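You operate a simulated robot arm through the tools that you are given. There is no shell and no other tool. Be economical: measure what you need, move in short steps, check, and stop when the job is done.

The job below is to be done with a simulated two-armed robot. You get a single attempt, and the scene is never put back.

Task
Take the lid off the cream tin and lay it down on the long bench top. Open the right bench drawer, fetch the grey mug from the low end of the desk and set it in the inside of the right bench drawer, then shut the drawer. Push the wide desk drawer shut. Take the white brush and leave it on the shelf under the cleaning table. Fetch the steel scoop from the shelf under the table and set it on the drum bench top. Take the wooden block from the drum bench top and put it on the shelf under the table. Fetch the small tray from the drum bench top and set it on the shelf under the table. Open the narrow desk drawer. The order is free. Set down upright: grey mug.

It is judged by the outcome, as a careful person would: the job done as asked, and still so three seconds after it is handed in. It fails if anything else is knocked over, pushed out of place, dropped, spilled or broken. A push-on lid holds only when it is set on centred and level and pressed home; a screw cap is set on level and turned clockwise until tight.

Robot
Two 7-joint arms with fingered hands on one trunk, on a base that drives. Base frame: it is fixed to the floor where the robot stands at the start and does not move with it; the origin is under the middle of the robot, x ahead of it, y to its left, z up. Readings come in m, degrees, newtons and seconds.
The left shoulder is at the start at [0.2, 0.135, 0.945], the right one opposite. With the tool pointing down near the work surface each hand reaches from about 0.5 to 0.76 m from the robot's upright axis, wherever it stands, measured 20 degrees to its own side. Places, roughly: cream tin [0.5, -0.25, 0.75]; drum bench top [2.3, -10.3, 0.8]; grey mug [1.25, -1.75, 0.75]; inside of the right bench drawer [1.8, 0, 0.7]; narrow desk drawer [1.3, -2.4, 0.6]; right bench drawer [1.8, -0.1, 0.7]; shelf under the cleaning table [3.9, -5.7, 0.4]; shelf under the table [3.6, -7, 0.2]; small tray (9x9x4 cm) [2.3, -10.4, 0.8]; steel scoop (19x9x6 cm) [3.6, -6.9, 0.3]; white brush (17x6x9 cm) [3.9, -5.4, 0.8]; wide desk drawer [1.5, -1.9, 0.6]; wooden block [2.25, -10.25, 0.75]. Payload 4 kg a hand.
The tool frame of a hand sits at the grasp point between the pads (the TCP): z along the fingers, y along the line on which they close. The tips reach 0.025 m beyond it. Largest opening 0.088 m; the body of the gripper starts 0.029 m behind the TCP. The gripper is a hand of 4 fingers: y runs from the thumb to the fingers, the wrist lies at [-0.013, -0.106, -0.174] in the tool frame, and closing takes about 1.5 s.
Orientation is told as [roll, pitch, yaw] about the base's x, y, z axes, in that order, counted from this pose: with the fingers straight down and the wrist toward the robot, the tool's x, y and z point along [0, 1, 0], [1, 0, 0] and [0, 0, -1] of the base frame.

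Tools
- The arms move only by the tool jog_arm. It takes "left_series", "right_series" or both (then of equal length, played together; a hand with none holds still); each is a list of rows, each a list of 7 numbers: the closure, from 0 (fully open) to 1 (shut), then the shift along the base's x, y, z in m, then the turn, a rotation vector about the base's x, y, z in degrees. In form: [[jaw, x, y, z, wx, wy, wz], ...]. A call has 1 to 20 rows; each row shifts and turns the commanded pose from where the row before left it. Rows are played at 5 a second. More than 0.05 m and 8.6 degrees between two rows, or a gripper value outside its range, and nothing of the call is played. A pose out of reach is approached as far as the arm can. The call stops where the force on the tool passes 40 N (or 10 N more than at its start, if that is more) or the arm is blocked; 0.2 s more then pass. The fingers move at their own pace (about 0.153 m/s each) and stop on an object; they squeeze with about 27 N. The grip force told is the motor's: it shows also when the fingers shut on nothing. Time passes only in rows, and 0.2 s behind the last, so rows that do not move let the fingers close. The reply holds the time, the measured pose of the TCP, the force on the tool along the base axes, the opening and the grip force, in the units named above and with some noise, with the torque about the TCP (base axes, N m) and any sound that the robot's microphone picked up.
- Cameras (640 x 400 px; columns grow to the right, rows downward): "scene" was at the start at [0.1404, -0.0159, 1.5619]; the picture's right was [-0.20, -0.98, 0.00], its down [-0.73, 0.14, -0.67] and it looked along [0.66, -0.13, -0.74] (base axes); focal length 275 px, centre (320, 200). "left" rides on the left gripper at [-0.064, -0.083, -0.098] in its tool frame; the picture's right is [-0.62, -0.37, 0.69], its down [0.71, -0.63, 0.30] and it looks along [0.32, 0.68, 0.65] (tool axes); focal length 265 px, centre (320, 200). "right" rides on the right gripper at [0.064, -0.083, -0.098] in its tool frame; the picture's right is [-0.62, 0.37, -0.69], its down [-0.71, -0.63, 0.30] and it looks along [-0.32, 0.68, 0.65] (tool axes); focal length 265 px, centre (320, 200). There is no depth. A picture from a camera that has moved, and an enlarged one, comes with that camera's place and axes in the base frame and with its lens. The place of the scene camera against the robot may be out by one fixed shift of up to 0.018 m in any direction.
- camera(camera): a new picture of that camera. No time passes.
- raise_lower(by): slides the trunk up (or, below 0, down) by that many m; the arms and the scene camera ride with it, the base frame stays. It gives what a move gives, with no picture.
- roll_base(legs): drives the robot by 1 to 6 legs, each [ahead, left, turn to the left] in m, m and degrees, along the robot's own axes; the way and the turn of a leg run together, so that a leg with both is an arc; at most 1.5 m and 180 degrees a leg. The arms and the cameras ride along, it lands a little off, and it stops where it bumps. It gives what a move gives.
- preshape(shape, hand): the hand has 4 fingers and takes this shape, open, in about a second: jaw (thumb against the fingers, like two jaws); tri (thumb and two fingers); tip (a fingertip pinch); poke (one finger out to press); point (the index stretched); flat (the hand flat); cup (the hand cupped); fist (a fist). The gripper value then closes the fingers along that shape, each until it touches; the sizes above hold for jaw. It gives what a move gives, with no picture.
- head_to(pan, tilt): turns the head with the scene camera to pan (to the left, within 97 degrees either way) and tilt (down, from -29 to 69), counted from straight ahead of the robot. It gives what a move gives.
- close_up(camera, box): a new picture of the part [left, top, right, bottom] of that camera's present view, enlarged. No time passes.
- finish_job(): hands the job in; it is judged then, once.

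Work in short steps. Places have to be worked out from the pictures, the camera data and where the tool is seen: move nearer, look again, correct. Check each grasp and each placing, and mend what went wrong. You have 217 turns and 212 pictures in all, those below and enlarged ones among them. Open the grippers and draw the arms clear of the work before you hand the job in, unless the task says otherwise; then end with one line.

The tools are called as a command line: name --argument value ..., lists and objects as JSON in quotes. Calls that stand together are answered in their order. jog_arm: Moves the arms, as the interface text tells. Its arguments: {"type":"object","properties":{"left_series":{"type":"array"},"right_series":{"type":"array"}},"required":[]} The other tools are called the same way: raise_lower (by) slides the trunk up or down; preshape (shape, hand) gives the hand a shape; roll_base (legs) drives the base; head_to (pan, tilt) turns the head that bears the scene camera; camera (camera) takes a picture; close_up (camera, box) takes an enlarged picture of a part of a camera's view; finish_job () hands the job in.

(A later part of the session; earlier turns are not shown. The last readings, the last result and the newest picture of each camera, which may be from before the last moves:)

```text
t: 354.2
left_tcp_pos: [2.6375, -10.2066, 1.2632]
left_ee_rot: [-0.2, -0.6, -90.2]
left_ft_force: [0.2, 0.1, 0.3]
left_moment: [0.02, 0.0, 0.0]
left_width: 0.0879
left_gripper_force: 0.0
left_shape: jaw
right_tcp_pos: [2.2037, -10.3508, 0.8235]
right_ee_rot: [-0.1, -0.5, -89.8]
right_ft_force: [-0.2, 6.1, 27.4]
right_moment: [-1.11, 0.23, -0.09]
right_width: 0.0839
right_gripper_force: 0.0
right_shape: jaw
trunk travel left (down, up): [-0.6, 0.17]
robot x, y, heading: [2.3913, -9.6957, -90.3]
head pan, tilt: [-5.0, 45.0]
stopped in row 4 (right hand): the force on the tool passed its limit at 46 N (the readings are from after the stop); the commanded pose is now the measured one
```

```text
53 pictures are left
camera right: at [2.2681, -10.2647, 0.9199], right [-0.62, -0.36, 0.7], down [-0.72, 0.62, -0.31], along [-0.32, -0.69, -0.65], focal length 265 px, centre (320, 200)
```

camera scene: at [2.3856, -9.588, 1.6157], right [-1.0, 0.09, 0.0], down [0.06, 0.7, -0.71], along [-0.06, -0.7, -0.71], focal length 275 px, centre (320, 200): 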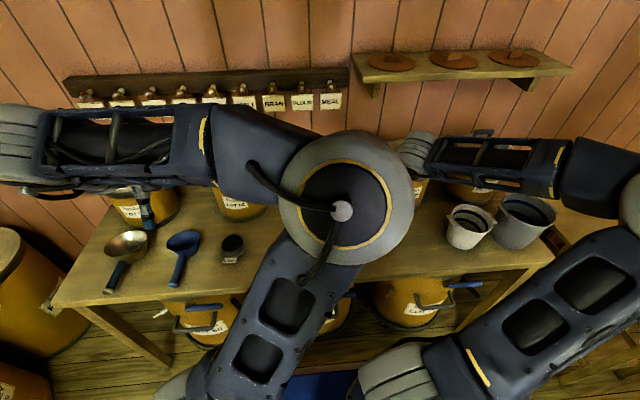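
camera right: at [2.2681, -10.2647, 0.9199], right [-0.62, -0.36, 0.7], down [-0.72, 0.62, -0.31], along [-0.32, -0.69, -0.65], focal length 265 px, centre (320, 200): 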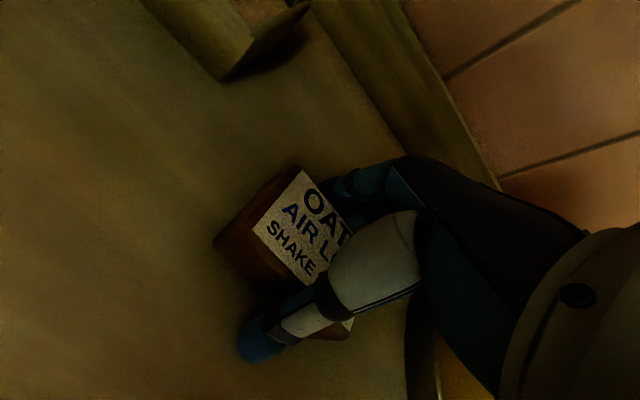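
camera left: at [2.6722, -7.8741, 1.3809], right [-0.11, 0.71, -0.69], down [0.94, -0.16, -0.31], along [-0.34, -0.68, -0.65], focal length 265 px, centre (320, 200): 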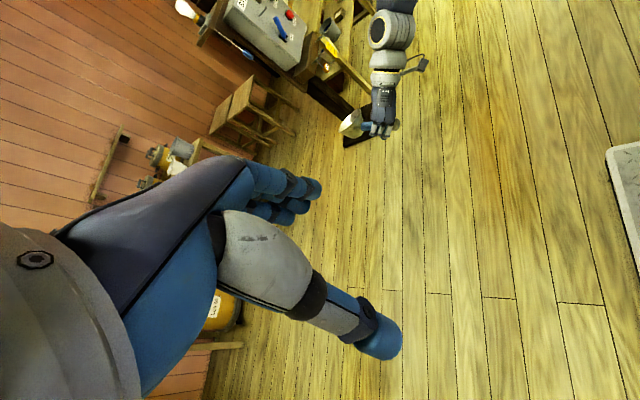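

The far fingers seem to touch the block's top edge; the block lies ~1.5 cm farther. Raise, shift −17 mm in y and −6 mm in x, then descend again.

jog_arm --right_series '[[0, 0, 0, 0.025, 0, 0, 0], [0, -0.006, -0.017, 0, 0, 0, 0], [0, 0, 0, 0, 0, 0, 0], [0, 0, 0, -0.02, 0, 0, 0], [0, 0, 0, -0.012, 0, 0, 0], [0, 0, 0, -0.008, 0, 0, 0], [0, 0, 0, 0, 0, 0, 0]]'

camera --camera "right"

```text
t: 355.4
left_tcp_pos: [2.6366, -10.2067, 1.2632]
left_ee_rot: [-0.2, -0.6, -90.4]
left_ft_force: [0.0, 0.7, 0.1]
left_moment: [-0.03, -0.02, -0.01]
left_width: 0.088
left_gripper_force: 0.1
left_shape: jaw
right_tcp_pos: [2.1984, -10.37, 0.8231]
right_ee_rot: [-0.2, -1.1, -89.6]
right_ft_force: [-0.5, 5.8, 25.2]
right_moment: [-0.94, 0.14, -0.11]
right_width: 0.0847
right_gripper_force: 0.1
right_shape: jaw
trunk travel left (down, up): [-0.6, 0.17]
robot x, y, heading: [2.3869, -9.6949, -90.3]
head pan, tilt: [-5.0, 45.0]
stopped in row 6 (right hand): the force on the tool passed its limit at 48 N (the readings are from after the stop); the commanded pose is now the measured one
```

```text
52 pictures are left
camera right: at [2.2623, -10.2838, 0.9184], right [-0.61, -0.36, 0.7], down [-0.72, 0.62, -0.32], along [-0.32, -0.7, -0.64], focal length 265 px, centre (320, 200)
```

right: 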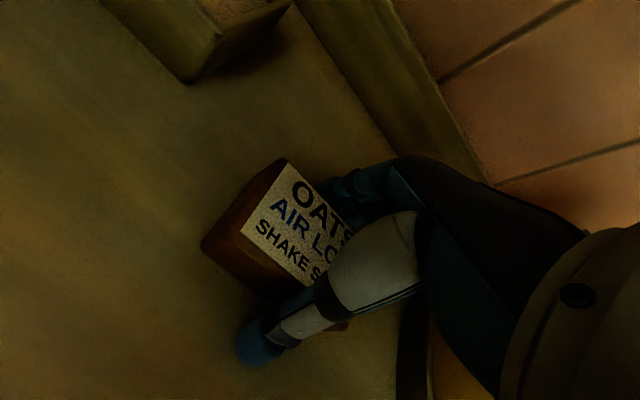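

Fingertips touch the bench itself (top ≈0.797); the block (≈3 cm high) is between thumb and fingers. Raise 8 mm and close.

jog_arm --right_series '[[0, 0, 0, 0.008, 0, 0, 0], [0.2, 0, 0, 0, 0, 0, 0], [0.4, 0, 0, 0.002, 0, 0, 0], [0.6, 0, 0, 0.002, 0, 0, 0], [1, 0, 0, 0, 0, 0, 0], [1, 0, 0, 0, 0, 0, 0], [1, 0, 0, 0, 0, 0, 0], [1, 0, 0, 0, 0, 0, 0]]'

camera --camera "right"

```text
t: 357.2
left_tcp_pos: [2.6373, -10.2068, 1.2619]
left_ee_rot: [-0.2, -0.6, -90.3]
left_ft_force: [-0.1, -0.2, -0.6]
left_moment: [0.0, -0.03, -0.01]
left_width: 0.0879
left_gripper_force: 0.0
left_shape: jaw
right_tcp_pos: [2.1983, -10.3681, 0.8313]
right_ee_rot: [-0.1, -0.8, -89.7]
right_ft_force: [0.6, 0.5, -0.6]
right_moment: [0.0, 0.01, -0.01]
right_width: 0.0479
right_gripper_force: 27.1
right_shape: jaw
trunk travel left (down, up): [-0.6, 0.17]
robot x, y, heading: [2.3883, -9.6978, -90.4]
head pan, tilt: [-5.0, 45.0]
```

```text
51 pictures are left
camera right: at [2.2624, -10.2833, 0.928], right [-0.62, -0.36, 0.7], down [-0.72, 0.62, -0.31], along [-0.32, -0.69, -0.64], focal length 265 px, centre (320, 200)
```

right: 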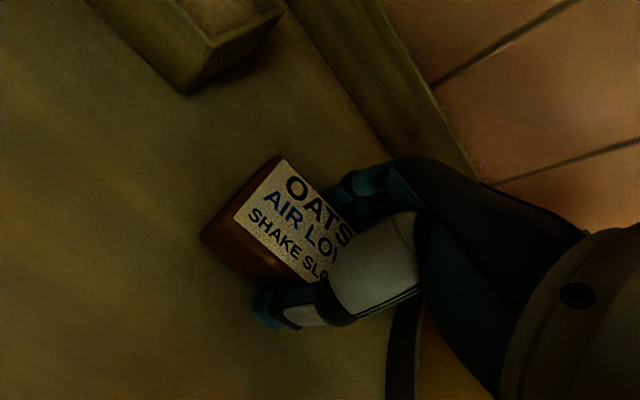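

Gripped. Lift it clear.

jog_arm --right_series '[[1, 0, 0, 0.02, 0, 0, 0], [1, 0, 0, 0.04, 0, 0, 0], [1, 0, 0, 0.045, 0, 0, 0], [1, 0, 0, 0.045, 0, 0, 0], [1, 0, 0, 0.045, 0, 0, 0], [1, 0, 0.02, 0.04, 0, 0, 0], [1, 0, 0, 0, 0, 0, 0]]'

camera --camera "right"

```text
t: 358.9
left_tcp_pos: [2.6381, -10.2066, 1.2629]
left_ee_rot: [-0.3, -0.7, -90.4]
left_ft_force: [0.2, 0.2, 0.5]
left_moment: [0.02, 0.01, -0.02]
left_width: 0.0881
left_gripper_force: 0.1
left_shape: jaw
right_tcp_pos: [2.1989, -10.3487, 1.0688]
right_ee_rot: [-0.1, -0.8, -89.6]
right_ft_force: [0.2, 0.2, -1.9]
right_moment: [0.03, 0.01, -0.02]
right_width: 0.048
right_gripper_force: 27.0
right_shape: jaw
trunk travel left (down, up): [-0.6, 0.17]
robot x, y, heading: [2.3891, -9.6961, -90.0]
head pan, tilt: [-5.0, 45.0]
```

```text
50 pictures are left
camera right: at [2.2625, -10.2629, 1.1647], right [-0.62, -0.36, 0.7], down [-0.72, 0.62, -0.31], along [-0.32, -0.7, -0.64], focal length 265 px, centre (320, 200)
```

right: 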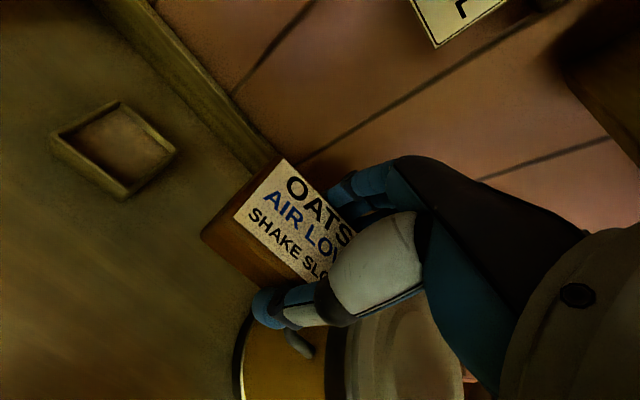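

Block held. Draw the right hand in and up, strafe right 0.2 m so the left hand can reach the tray.

jog_arm --right_series '[[1, 0, 0.02, 0.04, 0, 0, 0], [1, 0, 0.03, 0.03, 0, 0, 0], [1, 0, 0.03, 0.03, 0, 0, 0], [1, 0, 0.03, 0.02, 0, 0, 0], [1, 0, 0, 0, 0, 0, 0]]'

roll_base --legs '[[0, -0.2, 0]]'

jog_arm --left_series '[[0, -0.03, -0.02, -0.03, 0, 0, 0], [0, -0.03, -0.03, -0.02, 0, 0, 0], [0, -0.03, -0.03, -0.02, 0, 0, 0], [0, 0, -0.03, -0.03, 0, 0, 0], [0, 0, -0.03, -0.03, 0, 0, 0], [0, 0, 0, -0.04, 0, 0, 0], [0, 0, 0, -0.04, 0, 0, 0], [0, 0, 0, -0.04, 0, 0, 0], [0, 0, 0, 0, 0, 0, 0]]'

camera --camera "left"

```text
t: 360.1
left_tcp_pos: [2.6365, -10.2062, 1.2632]
left_ee_rot: [-0.2, -0.5, -90.2]
left_ft_force: [0.0, -0.1, 0.0]
left_moment: [-0.02, -0.01, 0.0]
left_width: 0.0882
left_gripper_force: 0.0
left_shape: jaw
right_tcp_pos: [2.1963, -10.2393, 1.186]
right_ee_rot: [-0.2, -0.8, -89.7]
right_ft_force: [0.1, -0.8, -1.0]
right_moment: [-0.02, 0.02, 0.0]
right_width: 0.0476
right_gripper_force: 27.3
right_shape: jaw
trunk travel left (down, up): [-0.6, 0.17]
robot x, y, heading: [2.3931, -9.6976, -90.1]
head pan, tilt: [-5.0, 45.0]
```

```text
t: 361.6
left_tcp_pos: [2.4362, -10.2069, 1.2617]
left_ee_rot: [-0.1, -0.6, -90.3]
left_ft_force: [0.3, 0.5, 0.7]
left_moment: [-0.02, 0.02, 0.02]
left_width: 0.0876
left_gripper_force: 0.0
left_shape: jaw
right_tcp_pos: [1.9962, -10.237, 1.1864]
right_ee_rot: [-0.1, -0.8, -89.7]
right_ft_force: [-0.1, -0.6, -1.5]
right_moment: [-0.01, 0.0, 0.01]
right_width: 0.0476
right_gripper_force: 27.2
right_shape: jaw
trunk travel left (down, up): [-0.6, 0.17]
robot x, y, heading: [2.1886, -9.696, -90.2]
head pan, tilt: [-5.0, 45.0]
```

```text
t: 363.6
left_tcp_pos: [2.3457, -10.3462, 1.0113]
left_ee_rot: [-0.2, -0.6, -90.4]
left_ft_force: [0.2, 0.6, 0.0]
left_moment: [-0.03, -0.01, 0.0]
left_width: 0.0882
left_gripper_force: 0.2
left_shape: jaw
right_tcp_pos: [1.9967, -10.2374, 1.1866]
right_ee_rot: [-0.2, -0.8, -89.8]
right_ft_force: [-1.0, 1.5, -1.0]
right_moment: [-0.01, 0.0, 0.03]
right_width: 0.0477
right_gripper_force: 27.0
right_shape: jaw
trunk travel left (down, up): [-0.6, 0.17]
robot x, y, heading: [2.1875, -9.6932, -90.0]
head pan, tilt: [-5.0, 45.0]
```

```text
49 pictures are left
camera left: at [2.2834, -10.2617, 1.1101], right [-0.62, 0.36, -0.69], down [0.72, 0.62, -0.31], along [0.32, -0.69, -0.65], focal length 265 px, centre (320, 200)
```

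left: 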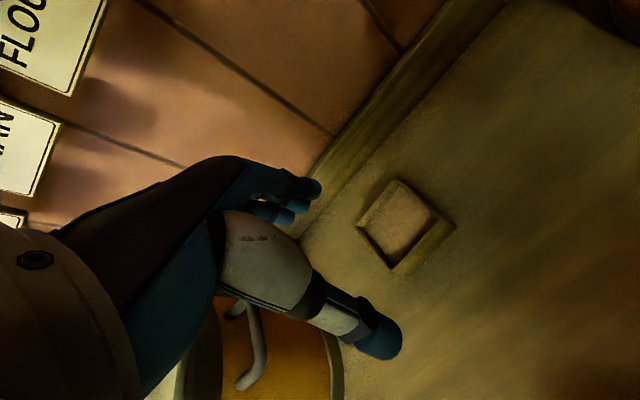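

Tray's near wall is at y≈−10.387, x centre 2.345. Pre-close to about 5 cm and descend with the fingers inside the wall.

jog_arm --left_series '[[0.3, 0, -0.03, -0.03, 0, 0, 0], [0.3, 0, -0.011, -0.03, 0, 0, 0], [0.3, 0, 0, -0.035, 0, 0, 0], [0.3, 0, 0, -0.025, 0, 0, 0], [0.3, 0, 0, 0, 0, 0, 0]]'

camera --camera "left"

```text
t: 364.8
left_tcp_pos: [2.3475, -10.3873, 0.8921]
left_ee_rot: [-0.2, -0.6, -90.4]
left_ft_force: [-0.4, -0.1, 0.7]
left_moment: [0.01, 0.03, 0.01]
left_width: 0.0619
left_gripper_force: 0.1
left_shape: jaw
right_tcp_pos: [1.9967, -10.2381, 1.1863]
right_ee_rot: [-0.2, -0.9, -89.7]
right_ft_force: [-0.4, -0.9, -1.3]
right_moment: [0.01, 0.02, -0.04]
right_width: 0.0479
right_gripper_force: 27.2
right_shape: jaw
trunk travel left (down, up): [-0.6, 0.17]
robot x, y, heading: [2.1932, -9.6952, -90.0]
head pan, tilt: [-5.0, 45.0]
```

```text
48 pictures are left
camera left: at [2.2843, -10.3031, 0.9904], right [-0.62, 0.36, -0.69], down [0.72, 0.62, -0.31], along [0.32, -0.69, -0.65], focal length 265 px, centre (320, 200)
```

left: 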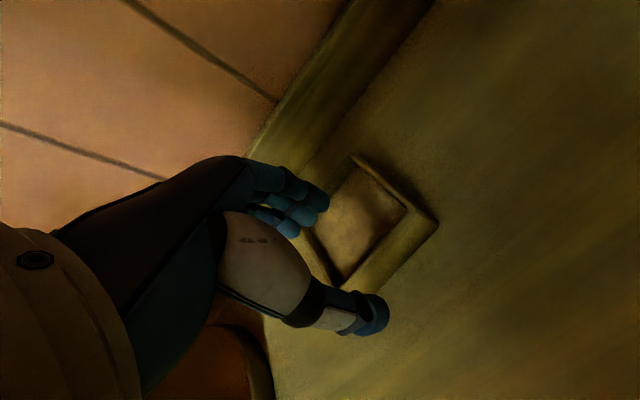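

Near wall mid at (2.336,-10.383): adjust and descend.

jog_arm --left_series '[[0.3, -0.009, 0.003, -0.015, 0, 0, 0], [0.3, 0, 0, -0.013, 0, 0, 0], [0.3, 0, 0, -0.01, 0, 0, 0], [0.3, 0, 0, 0, 0, 0, 0]]'

camera --camera "left"

```text
t: 365.8
left_tcp_pos: [2.3366, -10.3849, 0.8546]
left_ee_rot: [-0.2, -0.6, -90.4]
left_ft_force: [-0.5, -0.2, -1.0]
left_moment: [0.02, 0.01, 0.04]
left_width: 0.0618
left_gripper_force: 0.0
left_shape: jaw
right_tcp_pos: [1.9955, -10.2381, 1.1868]
right_ee_rot: [-0.2, -0.8, -89.8]
right_ft_force: [-0.7, -0.2, -1.2]
right_moment: [0.02, 0.01, -0.01]
right_width: 0.0476
right_gripper_force: 26.7
right_shape: jaw
trunk travel left (down, up): [-0.6, 0.17]
robot x, y, heading: [2.1874, -9.6961, -90.1]
head pan, tilt: [-5.0, 45.0]
```

```text
47 pictures are left
camera left: at [2.2743, -10.3, 0.9529], right [-0.62, 0.36, -0.69], down [0.72, 0.62, -0.31], along [0.32, -0.69, -0.65], focal length 265 px, centre (320, 200)
```

left: 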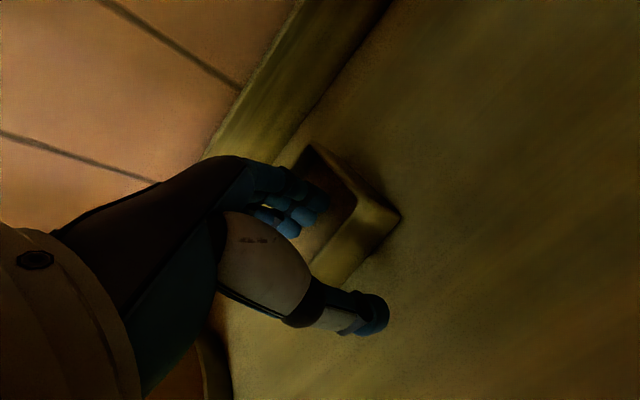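

Fingers are inside and the thumb outside the near wall. Lower another 1 cm and close.

jog_arm --left_series '[[0.3, 0, 0, -0.011, 0, 0, 0], [0.5, 0, 0, 0, 0, 0, 0], [0.7, 0, 0, 0, 0, 0, 0], [1, 0, 0, 0, 0, 0, 0], [1, 0, 0, 0, 0, 0, 0], [1, 0, 0, 0, 0, 0, 0], [1, 0, 0, 0, 0, 0, 0]]'

camera --camera "left"

```text
t: 367.4
left_tcp_pos: [2.3364, -10.3841, 0.8439]
left_ee_rot: [-0.2, -0.7, -90.4]
left_ft_force: [-0.9, -0.3, -0.5]
left_moment: [-0.01, 0.0, 0.0]
left_width: 0.0029
left_gripper_force: 26.9
left_shape: jaw
right_tcp_pos: [1.9958, -10.2374, 1.1879]
right_ee_rot: [-0.2, -0.8, -89.8]
right_ft_force: [-1.5, 1.3, -0.5]
right_moment: [-0.03, 0.01, 0.01]
right_width: 0.0476
right_gripper_force: 27.0
right_shape: jaw
trunk travel left (down, up): [-0.6, 0.17]
robot x, y, heading: [2.1869, -9.6922, -90.3]
head pan, tilt: [-5.0, 45.0]
```

```text
46 pictures are left
camera left: at [2.2745, -10.2998, 0.9419], right [-0.62, 0.37, -0.69], down [0.72, 0.62, -0.31], along [0.32, -0.69, -0.65], focal length 265 px, centre (320, 200)
```

left: 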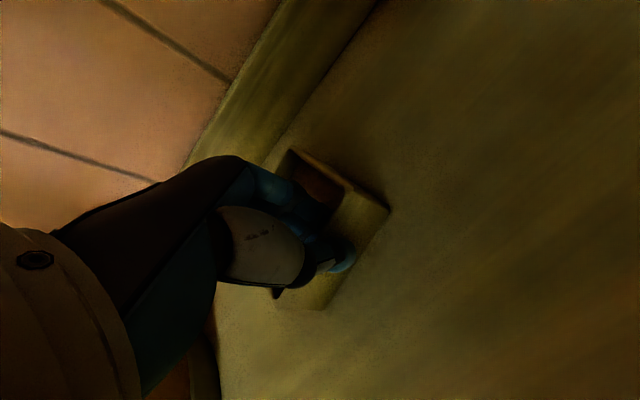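

Closed on the wall (width 3 mm). Lift and verify.

jog_arm --left_series '[[1, 0, 0, 0.015, 0, 0, 0], [1, 0, 0, 0.03, 0, 0, 0], [1, 0, 0, 0.04, 0, 0, 0], [1, 0, 0.01, 0.045, 0, 0, 0], [1, 0, 0.02, 0.04, 0, 0, 0], [1, 0, 0.02, 0.04, 0, 0, 0], [1, 0, 0, 0, 0, 0, 0]]'

camera --camera "left"

```text
t: 368.2
left_tcp_pos: [2.3411, -10.3822, 0.9067]
left_ee_rot: [0.1, -0.4, -89.9]
left_ft_force: [-0.5, 1.3, -0.7]
left_moment: [0.04, 0.03, 0.0]
left_width: 0.0028
left_gripper_force: 27.0
left_shape: jaw
right_tcp_pos: [1.9971, -10.2385, 1.1894]
right_ee_rot: [0.3, -1.1, -89.6]
right_ft_force: [-3.0, 2.3, -0.2]
right_moment: [-0.16, -0.36, 0.45]
right_width: 0.0477
right_gripper_force: 27.4
right_shape: jaw
trunk travel left (down, up): [-0.6, 0.17]
robot x, y, heading: [2.1857, -9.6941, -90.3]
head pan, tilt: [-5.0, 45.0]
stopped in row 3 (right hand): the force on the tool passed its limit at 91 N (the readings are from after the stop); the commanded pose is now the measured one
```

```text
45 pictures are left
camera left: at [2.2777, -10.3, 1.0046], right [-0.62, 0.36, -0.7], down [0.71, 0.63, -0.31], along [0.33, -0.69, -0.65], focal length 265 px, centre (320, 200)
```

left: 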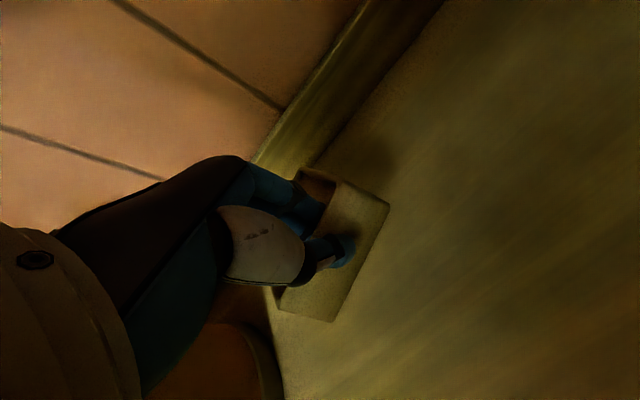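

The arms touched each other (91 N on the right hand). The tray is lifted. I look at the arm arrangement.

head_to --pan -5 --tilt 50

camera --camera "scene"

```text
t: 368.9
left_tcp_pos: [2.3415, -10.3838, 0.9074]
left_ee_rot: [0.2, -0.3, -90.0]
left_ft_force: [-0.2, 1.0, -1.6]
left_moment: [0.03, 0.03, 0.01]
left_width: 0.0031
left_gripper_force: 26.8
left_shape: jaw
right_tcp_pos: [1.9981, -10.2388, 1.1894]
right_ee_rot: [0.2, -1.3, -89.6]
right_ft_force: [-6.6, 6.4, 2.5]
right_moment: [-0.42, -0.8, 1.04]
right_width: 0.0475
right_gripper_force: 26.8
right_shape: jaw
trunk travel left (down, up): [-0.6, 0.17]
robot x, y, heading: [2.1878, -9.6972, -90.5]
head pan, tilt: [-5.0, 50.0]
```

```text
44 pictures are left
camera scene: at [2.1848, -9.8332, 1.6088], right [-1.0, 0.09, 0.0], down [0.07, 0.76, -0.64], along [-0.06, -0.64, -0.77], focal length 275 px, centre (320, 200)
```

scene: 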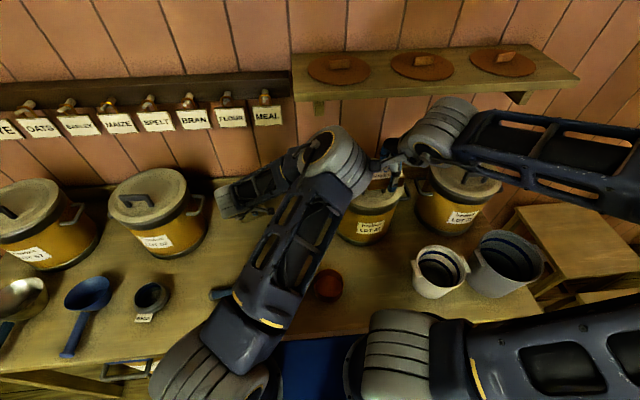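

The left wrist knuckle touches the right hand. Move the right hand 9 cm away to the right, then lift the left.

jog_arm --right_series '[[1, -0.03, 0.005, 0, 0, 0, 0], [1, -0.03, 0.005, 0, 0, 0, 0], [1, -0.03, 0.005, 0, 0, 0, 0], [1, 0, 0, 0, 0, 0, 0]]'

jog_arm --left_series '[[1, 0.01, 0, 0.02, 0, 0, 0], [1, 0.01, 0, 0.03, 0, 0, 0], [1, 0.01, 0.01, 0.03, 0, 0, 0], [1, 0.02, 0.02, 0.03, 0, 0, 0], [1, 0.02, 0.02, 0.03, 0, 0, 0], [1, 0, 0, 0, 0, 0, 0]]'

camera --camera "left"

```text
t: 369.9
left_tcp_pos: [2.3411, -10.3838, 0.9074]
left_ee_rot: [0.1, -0.2, -89.9]
left_ft_force: [-0.3, 0.3, -2.0]
left_moment: [0.04, 0.07, -0.01]
left_width: 0.0029
left_gripper_force: 26.8
left_shape: jaw
right_tcp_pos: [1.9076, -10.224, 1.1898]
right_ee_rot: [0.4, -1.2, -89.6]
right_ft_force: [0.0, 0.1, -0.9]
right_moment: [0.01, 0.01, 0.0]
right_width: 0.0476
right_gripper_force: 27.2
right_shape: jaw
trunk travel left (down, up): [-0.6, 0.17]
robot x, y, heading: [2.1904, -9.6955, -90.4]
head pan, tilt: [-5.0, 50.0]
```

```text
t: 371.2
left_tcp_pos: [2.4109, -10.3332, 1.0458]
left_ee_rot: [0.0, -0.4, -89.9]
left_ft_force: [-0.2, -0.6, -1.2]
left_moment: [0.07, 0.03, 0.02]
left_width: 0.0032
left_gripper_force: 27.3
left_shape: jaw
right_tcp_pos: [1.9085, -10.225, 1.1887]
right_ee_rot: [0.4, -1.3, -89.6]
right_ft_force: [0.5, -0.2, -1.5]
right_moment: [-0.01, -0.01, -0.01]
right_width: 0.0476
right_gripper_force: 27.1
right_shape: jaw
trunk travel left (down, up): [-0.6, 0.17]
robot x, y, heading: [2.1895, -9.6974, -90.4]
head pan, tilt: [-5.0, 50.0]
```

```text
43 pictures are left
camera left: at [2.347, -10.2496, 1.145], right [-0.62, 0.36, -0.7], down [0.72, 0.63, -0.31], along [0.33, -0.69, -0.65], focal length 265 px, centre (320, 200)
```

left: 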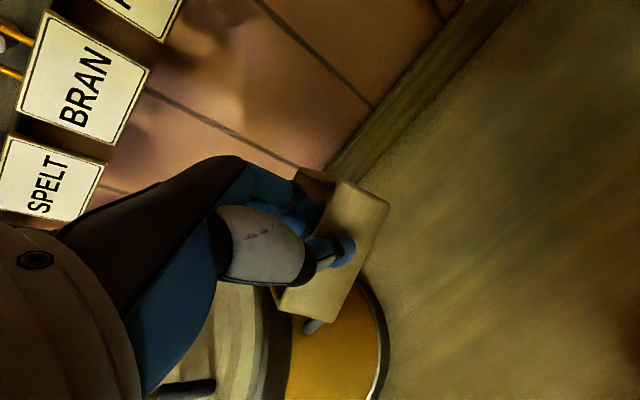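

Both items are held. Back away from the bench and turn to face east (+x), which keeps the arms away from the post while strafing north.

roll_base --legs '[[-0.32, 0, 0], [0, 0, 90]]'

roll_base --legs '[[0, 1.3, 0], [0, 1.1, 0]]'

head_to --pan -5 --tilt 35

camera --camera "scene"

```text
t: 377.2
left_tcp_pos: [2.8235, -9.1447, 1.0472]
left_ee_rot: [0.0, -0.2, 1.1]
left_ft_force: [0.5, 0.7, -2.3]
left_moment: [-0.02, 0.06, 0.04]
left_width: 0.0033
left_gripper_force: 26.7
left_shape: jaw
right_tcp_pos: [2.724, -9.6485, 1.19]
right_ee_rot: [0.2, -1.3, 1.5]
right_ft_force: [0.3, 0.9, -0.5]
right_moment: [-0.01, 0.0, 0.03]
right_width: 0.0472
right_gripper_force: 26.9
right_shape: jaw
trunk travel left (down, up): [-0.6, 0.17]
robot x, y, heading: [2.1928, -9.3799, 0.8]
head pan, tilt: [-5.0, 50.0]
```

```text
t: 389.0
left_tcp_pos: [2.7722, -6.7324, 1.0472]
left_ee_rot: [0.1, -0.3, 1.8]
left_ft_force: [0.8, 0.4, -0.9]
left_moment: [0.0, 0.03, -0.01]
left_width: 0.0031
left_gripper_force: 26.7
left_shape: jaw
right_tcp_pos: [2.6786, -7.2392, 1.1887]
right_ee_rot: [0.4, -1.3, 2.2]
right_ft_force: [-0.9, -0.2, -0.6]
right_moment: [0.01, -0.03, 0.0]
right_width: 0.0475
right_gripper_force: 27.4
right_shape: jaw
trunk travel left (down, up): [-0.6, 0.17]
robot x, y, heading: [2.1407, -6.9713, 1.2]
head pan, tilt: [-5.0, 50.0]
```

```text
t: 389.8
left_tcp_pos: [2.7727, -6.7338, 1.0465]
left_ee_rot: [0.1, -0.3, 1.6]
left_ft_force: [1.4, 0.3, -1.5]
left_moment: [-0.05, 0.04, 0.03]
left_width: 0.0031
left_gripper_force: 26.9
left_shape: jaw
right_tcp_pos: [2.6793, -7.2376, 1.1889]
right_ee_rot: [0.3, -1.2, 2.1]
right_ft_force: [0.7, 0.0, -0.9]
right_moment: [0.01, -0.03, -0.03]
right_width: 0.0472
right_gripper_force: 26.5
right_shape: jaw
trunk travel left (down, up): [-0.6, 0.17]
robot x, y, heading: [2.1444, -6.9737, 1.6]
head pan, tilt: [-5.0, 35.0]
```

```text
42 pictures are left
camera scene: at [2.2931, -6.978, 1.6304], right [-0.06, -1.0, 0.0], down [-0.57, 0.04, -0.82], along [0.82, -0.05, -0.57], focal length 275 px, centre (320, 200)
```

scene: 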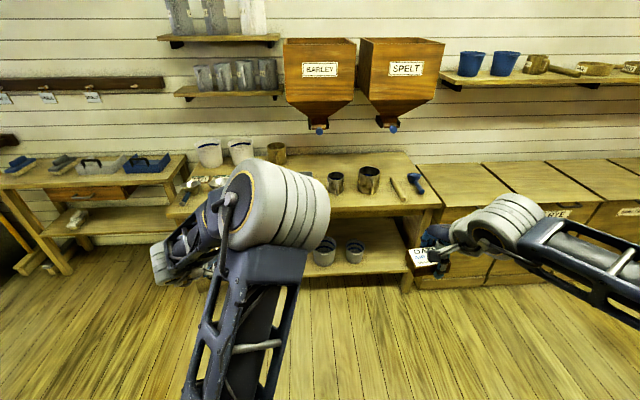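

Free shelf spots: block right of the cups (y≈−7.5), tray at the old scoop spot (y≈−6.87). Lower the trunk and hands while well away from the table.

raise_lower --by -0.4

raise_lower --by -0.18

jog_arm --left_series '[[1, 0, 0, -0.02, 0, 0, 0], [1, 0, 0, -0.02, 0, 0, 0], [1, 0, 0, -0.02, 0, 0, 0], [1, 0, 0, -0.02, 0, 0, 0], [1, 0, 0, -0.02, 0, 0, 0], [1, 0, 0, -0.02, 0, 0, 0], [1, 0, 0, -0.02, 0, 0, -1.5], [1, 0, 0, 0, 0, 0, 0]]' --right_series '[[1, 0.02, 0, -0.04, 0, 0, 0], [1, 0.02, 0, -0.04, 0, 0, 0], [1, 0.02, 0, -0.04, 0, 0, 0], [1, 0.02, 0, -0.04, 0, 0, 0], [1, 0.02, 0, -0.04, 0, 0, 0], [1, 0.0, 0, -0.04, 0, 1.2, -1], [1, 0, 0, -0.04, 0, 0, -1], [1, 0, 0, 0, 0, 0, 0]]'

roll_base --legs '[[0, -0.24, -1.4]]'

camera --camera "scene"

```text
t: 393.6
left_tcp_pos: [2.7717, -6.7335, 0.6464]
left_ee_rot: [0.1, -0.3, 1.7]
left_ft_force: [-0.2, 0.4, -1.3]
left_moment: [-0.05, 0.04, 0.02]
left_width: 0.0029
left_gripper_force: 26.7
left_shape: jaw
right_tcp_pos: [2.6797, -7.2381, 0.79]
right_ee_rot: [0.3, -1.2, 2.1]
right_ft_force: [0.7, 0.4, -1.2]
right_moment: [0.02, 0.01, 0.01]
right_width: 0.0476
right_gripper_force: 27.1
right_shape: jaw
trunk travel left (down, up): [-0.2, 0.57]
robot x, y, heading: [2.142, -6.9714, 1.8]
head pan, tilt: [-5.0, 35.0]
```

```text
t: 395.6
left_tcp_pos: [2.7734, -6.7334, 0.4663]
left_ee_rot: [0.1, -0.3, 1.7]
left_ft_force: [0.0, 0.0, -1.8]
left_moment: [-0.05, 0.01, -0.01]
left_width: 0.0031
left_gripper_force: 26.8
left_shape: jaw
right_tcp_pos: [2.6791, -7.2383, 0.6099]
right_ee_rot: [0.3, -1.3, 2.2]
right_ft_force: [0.1, -0.3, -1.0]
right_moment: [0.01, 0.01, -0.01]
right_width: 0.0474
right_gripper_force: 27.0
right_shape: jaw
trunk travel left (down, up): [-0.02, 0.75]
robot x, y, heading: [2.1436, -6.9752, 1.4]
head pan, tilt: [-5.0, 35.0]
```

```text
t: 397.4
left_tcp_pos: [2.7729, -6.7331, 0.3261]
left_ee_rot: [0.1, -0.2, 0.1]
left_ft_force: [0.1, -0.6, -0.9]
left_moment: [-0.01, 0.05, 0.0]
left_width: 0.0032
left_gripper_force: 27.1
left_shape: jaw
right_tcp_pos: [2.7792, -7.2385, 0.33]
right_ee_rot: [0.2, 0.1, 0.2]
right_ft_force: [-0.4, 0.3, -0.5]
right_moment: [-0.02, 0.03, 0.03]
right_width: 0.0472
right_gripper_force: 27.0
right_shape: jaw
trunk travel left (down, up): [-0.02, 0.75]
robot x, y, heading: [2.1437, -6.9724, 1.6]
head pan, tilt: [-5.0, 35.0]
```

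```text
t: 399.2
left_tcp_pos: [2.7826, -6.9887, 0.326]
left_ee_rot: [0.1, -0.3, -1.2]
left_ft_force: [0.4, 0.0, -1.2]
left_moment: [-0.05, 0.06, 0.01]
left_width: 0.003
left_gripper_force: 26.7
left_shape: jaw
right_tcp_pos: [2.7756, -7.4925, 0.3311]
right_ee_rot: [0.3, -0.2, -1.3]
right_ft_force: [-0.1, 0.3, -1.0]
right_moment: [-0.02, -0.01, -0.03]
right_width: 0.0475
right_gripper_force: 27.2
right_shape: jaw
trunk travel left (down, up): [-0.02, 0.75]
robot x, y, heading: [2.1439, -7.2122, -0.1]
head pan, tilt: [-5.0, 35.0]
```

```text
41 pictures are left
camera scene: at [2.2963, -7.2207, 1.0505], right [-0.09, -1.0, 0.0], down [-0.57, 0.05, -0.82], along [0.82, -0.07, -0.57], focal length 275 px, centre (320, 200)
```

scene: 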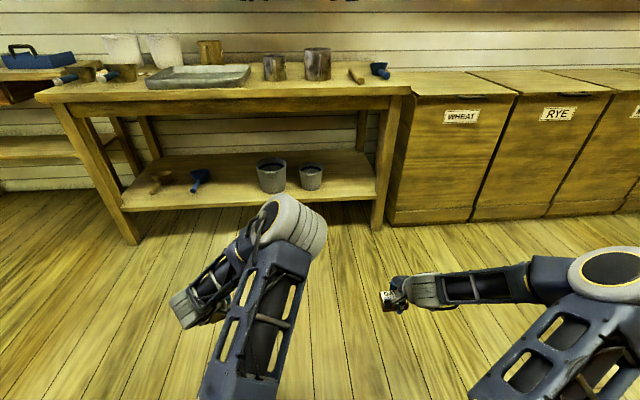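

Clear view of the shelf. Retract the left hand so the tray stays out of the way, then drive in to place the block at about (3.57,-7.48).

jog_arm --left_series '[[1, -0.03, 0.015, 0, 0, 0, 0], [1, -0.03, 0.015, 0, 0, 0, 0], [1, -0.03, 0.015, 0, 0, 0, 0], [1, 0, 0, 0, 0, 0, 0]]'

roll_base --legs '[[0.58, 0, 0]]'

camera --camera "right"

camera --camera "scene"

```text
t: 400.2
left_tcp_pos: [2.6914, -6.9421, 0.3257]
left_ee_rot: [0.2, -0.3, -1.3]
left_ft_force: [0.4, 0.6, -0.1]
left_moment: [-0.03, 0.02, 0.0]
left_width: 0.0031
left_gripper_force: 27.1
left_shape: jaw
right_tcp_pos: [2.7754, -7.4921, 0.3296]
right_ee_rot: [0.2, -0.1, -1.3]
right_ft_force: [-0.1, 0.0, -0.2]
right_moment: [-0.01, -0.01, 0.0]
right_width: 0.0471
right_gripper_force: 27.0
right_shape: jaw
trunk travel left (down, up): [-0.02, 0.75]
robot x, y, heading: [2.1397, -7.2163, 0.4]
head pan, tilt: [-5.0, 35.0]
```

```text
t: 403.5
left_tcp_pos: [3.2726, -6.943, 0.3269]
left_ee_rot: [0.1, -0.4, -1.3]
left_ft_force: [-0.5, 0.4, -1.5]
left_moment: [-0.02, 0.05, -0.01]
left_width: 0.0032
left_gripper_force: 27.0
left_shape: jaw
right_tcp_pos: [3.3551, -7.4938, 0.3289]
right_ee_rot: [0.3, -0.2, -1.4]
right_ft_force: [-0.3, 0.1, -1.0]
right_moment: [0.03, -0.02, 0.0]
right_width: 0.0469
right_gripper_force: 26.8
right_shape: jaw
trunk travel left (down, up): [-0.02, 0.75]
robot x, y, heading: [2.727, -7.2095, -0.0]
head pan, tilt: [-5.0, 35.0]
```

```text
40 pictures are left
camera right: at [3.2735, -7.4273, 0.4279], right [0.35, -0.63, 0.69], down [-0.65, -0.7, -0.31], along [0.68, -0.34, -0.65], focal length 265 px, centre (320, 200)
```

right: 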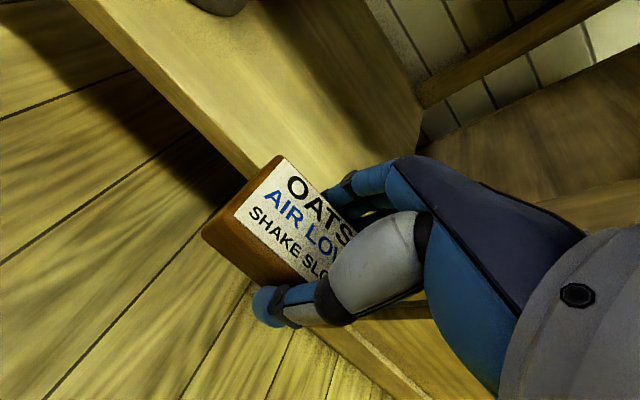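

```text
39 pictures are left
camera scene: at [2.8765, -7.2208, 1.0505], right [-0.09, -1.0, 0.0], down [-0.57, 0.05, -0.82], along [0.82, -0.07, -0.57], focal length 275 px, centre (320, 200)
```

scene: 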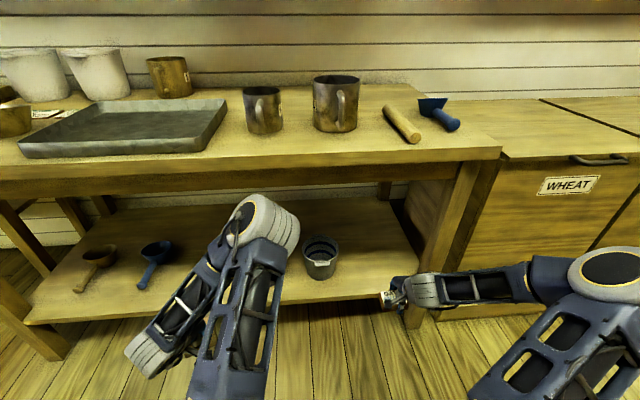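

Path is free between pail (y −7.34) and leg (y −7.62). Drive in 0.19 m.

roll_base --legs '[[0.1, 0, 0], [0.09, 0, 0]]'

camera --camera "right"

camera --camera "left"

```text
t: 405.1
left_tcp_pos: [3.3902, -6.9438, 0.326]
left_ee_rot: [0.0, 0.0, -1.3]
left_ft_force: [0.1, 0.5, -1.7]
left_moment: [-0.04, 0.04, 0.0]
left_width: 0.0031
left_gripper_force: 27.3
left_shape: jaw
right_tcp_pos: [3.4774, -7.4901, 0.3324]
right_ee_rot: [0.4, -0.1, -1.0]
right_ft_force: [-0.6, -0.6, -0.9]
right_moment: [-0.03, 0.0, -0.03]
right_width: 0.0473
right_gripper_force: 26.6
right_shape: jaw
trunk travel left (down, up): [-0.02, 0.75]
robot x, y, heading: [2.8468, -7.2125, 0.1]
head pan, tilt: [-5.0, 35.0]
stopped in leg 2: the robot was blocked; the commanded pose is now the measured one
```

```text
38 pictures are left
camera right: at [3.395, -7.4237, 0.4297], right [0.35, -0.63, 0.69], down [-0.64, -0.7, -0.31], along [0.68, -0.33, -0.65], focal length 265 px, centre (320, 200)
```

right: 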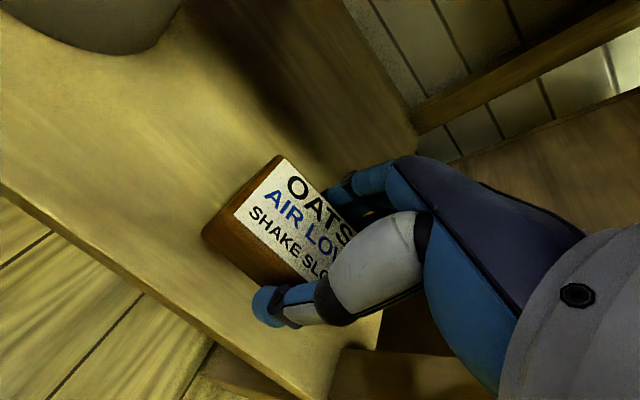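

```text
37 pictures are left
camera left: at [3.3053, -7.0069, 0.4247], right [-0.38, -0.61, -0.69], down [-0.61, 0.73, -0.3], along [0.69, 0.31, -0.65], focal length 265 px, centre (320, 200)
```

left: 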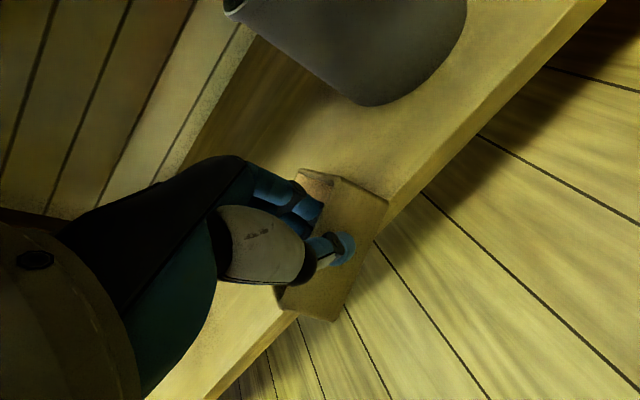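

The robot is blocked (left elbow probably at the table edge). I back off 2 cm and instead extend the right arm 9 cm.

roll_base --legs '[[-0.02, 0, 0]]'

jog_arm --right_series '[[1, 0.03, 0, -0.01, 0, 0, 0], [1, 0.03, 0, -0.01, 0, 0, 0], [1, 0.03, 0, -0.01, 0, 0, 0], [1, 0, 0, 0, 0, 0, 0]]'

camera --camera "right"

```text
t: 405.9
left_tcp_pos: [3.3726, -6.9444, 0.3263]
left_ee_rot: [0.1, 0.0, -1.4]
left_ft_force: [-0.3, 0.8, -1.8]
left_moment: [-0.04, 0.03, -0.05]
left_width: 0.003
left_gripper_force: 27.4
left_shape: jaw
right_tcp_pos: [3.4601, -7.4907, 0.3299]
right_ee_rot: [0.4, -0.2, -1.1]
right_ft_force: [0.0, 0.1, -1.1]
right_moment: [-0.04, 0.02, 0.02]
right_width: 0.0472
right_gripper_force: 27.0
right_shape: jaw
trunk travel left (down, up): [-0.02, 0.75]
robot x, y, heading: [2.8311, -7.2112, 0.2]
head pan, tilt: [-5.0, 35.0]
```

```text
t: 406.9
left_tcp_pos: [3.3726, -6.9447, 0.3265]
left_ee_rot: [0.1, -0.1, -1.4]
left_ft_force: [0.2, 0.3, -1.9]
left_moment: [-0.05, 0.05, 0.0]
left_width: 0.0029
left_gripper_force: 26.4
left_shape: jaw
right_tcp_pos: [3.5503, -7.4909, 0.3008]
right_ee_rot: [0.3, -0.3, -1.1]
right_ft_force: [0.7, -0.3, -1.2]
right_moment: [0.0, 0.01, 0.0]
right_width: 0.0472
right_gripper_force: 26.4
right_shape: jaw
trunk travel left (down, up): [-0.02, 0.75]
robot x, y, heading: [2.8279, -7.2115, -0.0]
head pan, tilt: [-5.0, 35.0]
```

```text
36 pictures are left
camera right: at [3.468, -7.4247, 0.3984], right [0.35, -0.63, 0.69], down [-0.64, -0.7, -0.31], along [0.68, -0.34, -0.65], focal length 265 px, centre (320, 200)
```

right: 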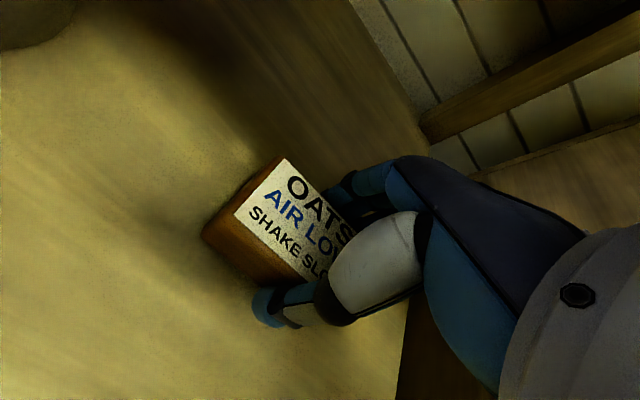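

Well over the shelf. Lower until contact.

jog_arm --right_series '[[1, 0, 0, -0.015, 0, 0, 0], [1, 0, 0, -0.01, 0, 0, 0], [1, 0, 0, -0.01, 0, 0, 0], [1, 0, 0, -0.008, 0, 0, 0], [1, 0, 0, -0.008, 0, 0, 0], [1, 0, 0, -0.008, 0, 0, 0], [1, 0, 0, -0.008, 0, 0, 0], [1, 0, 0, -0.008, 0, 0, 0]]'

camera --camera "right"

```text
t: 407.8
left_tcp_pos: [3.3726, -6.9438, 0.3259]
left_ee_rot: [0.0, -0.3, -1.3]
left_ft_force: [1.6, -0.3, -1.7]
left_moment: [0.01, 0.04, -0.03]
left_width: 0.0032
left_gripper_force: 27.0
left_shape: jaw
right_tcp_pos: [3.5541, -7.4893, 0.2711]
right_ee_rot: [0.1, -0.9, -1.2]
right_ft_force: [-6.1, 0.2, 19.4]
right_moment: [0.12, 0.74, 0.0]
right_width: 0.0462
right_gripper_force: 27.1
right_shape: jaw
trunk travel left (down, up): [-0.02, 0.75]
robot x, y, heading: [2.8312, -7.2126, -0.0]
head pan, tilt: [-5.0, 35.0]
stopped in row 4 (right hand): the force on the tool passed its limit at 49 N (the readings are from after the stop); the commanded pose is now the measured one
```

```text
35 pictures are left
camera right: at [3.4704, -7.4239, 0.3666], right [0.34, -0.63, 0.7], down [-0.64, -0.7, -0.32], along [0.69, -0.34, -0.64], focal length 265 px, centre (320, 200)
```

right: 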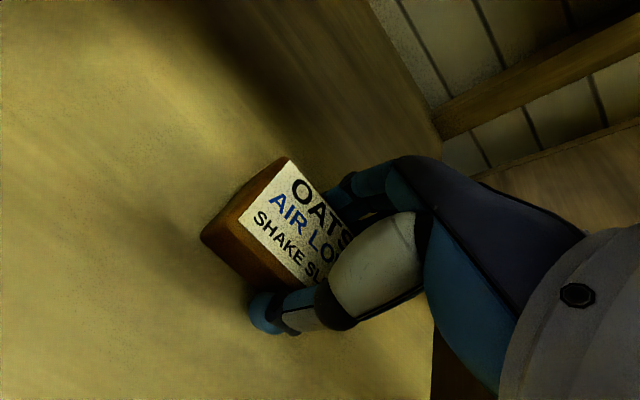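

Contact with the shelf. Open, rise and withdraw.

jog_arm --right_series '[[1, 0, 0, 0.003, 0, 0, 0], [0.6, 0, 0, 0.001, 0, 0, 0], [0.3, 0, 0, 0, 0, 0, 0], [0, 0, 0, 0, 0, 0, 0], [0, 0, 0, 0, 0, 0, 0], [0, 0, 0, 0.02, 0, 0, 0], [0, 0, 0, 0.03, 0, 0, 0], [0, -0.01, 0, 0.03, 0, 0, 0], [0, -0.04, 0, 0.01, 0, 0, 0], [0, -0.04, 0, 0, 0, 0, 0], [0, -0.03, 0, 0, 0, 0, 0]]'

camera --camera "right"

```text
t: 410.2
left_tcp_pos: [3.3726, -6.9437, 0.3261]
left_ee_rot: [0.2, -0.1, -1.4]
left_ft_force: [0.1, 0.4, -0.8]
left_moment: [-0.03, 0.08, 0.04]
left_width: 0.003
left_gripper_force: 27.5
left_shape: jaw
right_tcp_pos: [3.4329, -7.489, 0.362]
right_ee_rot: [0.2, -0.8, -1.1]
right_ft_force: [0.5, -0.1, -0.3]
right_moment: [-0.01, -0.03, 0.02]
right_width: 0.0878
right_gripper_force: 0.0
right_shape: jaw
trunk travel left (down, up): [-0.02, 0.75]
robot x, y, heading: [2.8296, -7.2116, 0.1]
head pan, tilt: [-5.0, 35.0]
```

```text
34 pictures are left
camera right: at [3.3489, -7.423, 0.4591], right [0.35, -0.63, 0.7], down [-0.64, -0.7, -0.32], along [0.69, -0.33, -0.65], focal length 265 px, centre (320, 200)
```

right: 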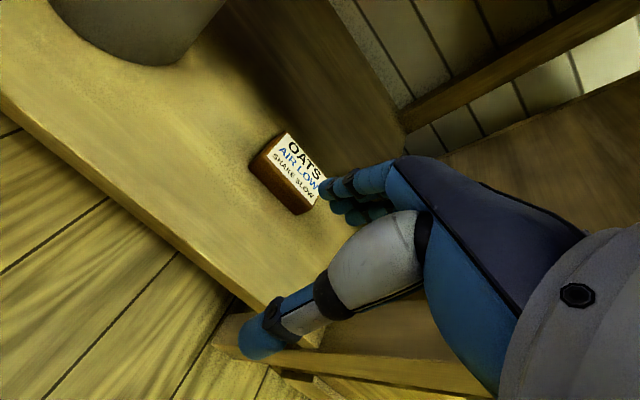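

Block placed well inside. Now the tray: back off, strafe 9 cm left, extend the left arm.

roll_base --legs '[[-0.3, 0, 0], [0, 0.09, 0]]'

jog_arm --left_series '[[1, 0.04, 0, 0, 0, 0, 0], [1, 0.04, 0, 0, 0, 0, 0], [1, 0.04, 0, 0, 0, 0, 0.7], [1, 0.04, 0, 0, 0, 0, 0.7], [1, 0, 0, 0, 0, 0, 0]]'

roll_base --legs '[[0.16, 0, 0]]'

camera --camera "left"

camera --camera "scene"

```text
t: 412.9
left_tcp_pos: [3.0753, -6.8556, 0.3257]
left_ee_rot: [0.0, -0.2, -1.5]
left_ft_force: [-0.2, -0.8, -1.7]
left_moment: [-0.05, 0.05, -0.02]
left_width: 0.0031
left_gripper_force: 26.8
left_shape: jaw
right_tcp_pos: [3.135, -7.4012, 0.3612]
right_ee_rot: [0.3, -0.8, -1.2]
right_ft_force: [0.8, -0.8, -0.4]
right_moment: [0.01, 0.01, 0.01]
right_width: 0.0877
right_gripper_force: 0.0
right_shape: jaw
trunk travel left (down, up): [-0.02, 0.75]
robot x, y, heading: [2.5288, -7.1201, 0.0]
head pan, tilt: [-5.0, 35.0]
```

```text
t: 414.1
left_tcp_pos: [3.2375, -6.8554, 0.3268]
left_ee_rot: [0.1, -0.1, -0.2]
left_ft_force: [-0.6, -0.6, -1.0]
left_moment: [-0.04, 0.07, -0.01]
left_width: 0.0029
left_gripper_force: 27.0
left_shape: jaw
right_tcp_pos: [3.1359, -7.4002, 0.3623]
right_ee_rot: [0.2, -0.8, -1.2]
right_ft_force: [0.0, -0.3, 0.1]
right_moment: [-0.02, -0.01, 0.0]
right_width: 0.0877
right_gripper_force: 0.0
right_shape: jaw
trunk travel left (down, up): [-0.02, 0.75]
robot x, y, heading: [2.529, -7.1212, -0.1]
head pan, tilt: [-5.0, 35.0]
```

```text
t: 415.6
left_tcp_pos: [3.3995, -6.8554, 0.3251]
left_ee_rot: [0.1, 0.0, -0.2]
left_ft_force: [-0.2, -0.1, -1.5]
left_moment: [-0.05, 0.03, 0.0]
left_width: 0.003
left_gripper_force: 27.0
left_shape: jaw
right_tcp_pos: [3.297, -7.3996, 0.3621]
right_ee_rot: [0.2, -0.8, -1.1]
right_ft_force: [-0.6, 0.5, 0.0]
right_moment: [0.01, 0.03, -0.02]
right_width: 0.0877
right_gripper_force: 0.0
right_shape: jaw
trunk travel left (down, up): [-0.02, 0.75]
robot x, y, heading: [2.6936, -7.1191, 0.3]
head pan, tilt: [-5.0, 35.0]
```

```text
33 pictures are left
camera left: at [3.3162, -6.9196, 0.4242], right [-0.37, -0.62, -0.69], down [-0.63, 0.72, -0.31], along [0.69, 0.32, -0.65], focal length 265 px, centre (320, 200)
```

left: 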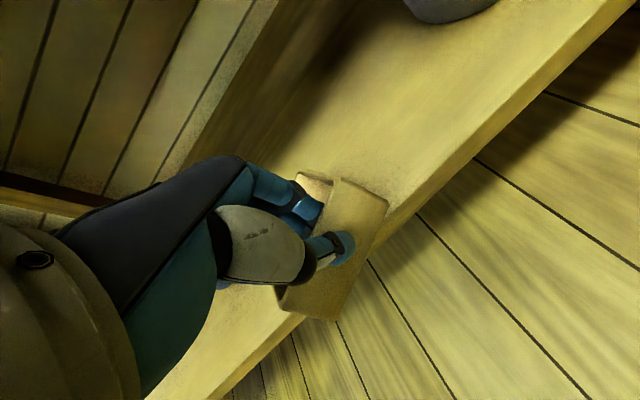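

```text
32 pictures are left
camera scene: at [2.8445, -7.1296, 1.0505], right [-0.09, -1.0, 0.0], down [-0.57, 0.05, -0.82], along [0.82, -0.07, -0.57], focal length 275 px, centre (320, 200)
```

scene: 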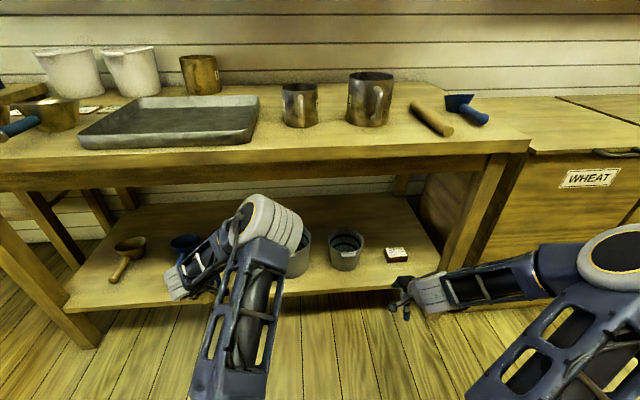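

Block is visible standing on the shelf. Advance the tray 11 cm.

roll_base --legs '[[0.06, 0, 0], [0.06, 0, 0]]'

camera --camera "left"

```text
t: 417.1
left_tcp_pos: [3.5196, -6.8552, 0.326]
left_ee_rot: [0.0, -0.1, -0.1]
left_ft_force: [-0.5, 0.5, -1.8]
left_moment: [-0.01, 0.08, 0.0]
left_width: 0.003
left_gripper_force: 27.3
left_shape: jaw
right_tcp_pos: [3.4176, -7.3992, 0.3615]
right_ee_rot: [0.1, -0.8, -1.1]
right_ft_force: [-0.3, -1.0, -0.7]
right_moment: [0.03, 0.0, 0.03]
right_width: 0.0878
right_gripper_force: 0.1
right_shape: jaw
trunk travel left (down, up): [-0.02, 0.75]
robot x, y, heading: [2.8142, -7.1226, 0.1]
head pan, tilt: [-5.0, 35.0]
```

```text
31 pictures are left
camera left: at [3.4367, -6.9196, 0.4242], right [-0.37, -0.62, -0.69], down [-0.63, 0.72, -0.3], along [0.69, 0.32, -0.65], focal length 265 px, centre (320, 200)
```

left: 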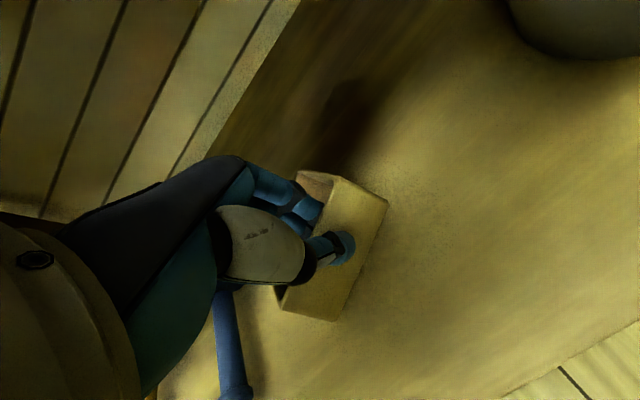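

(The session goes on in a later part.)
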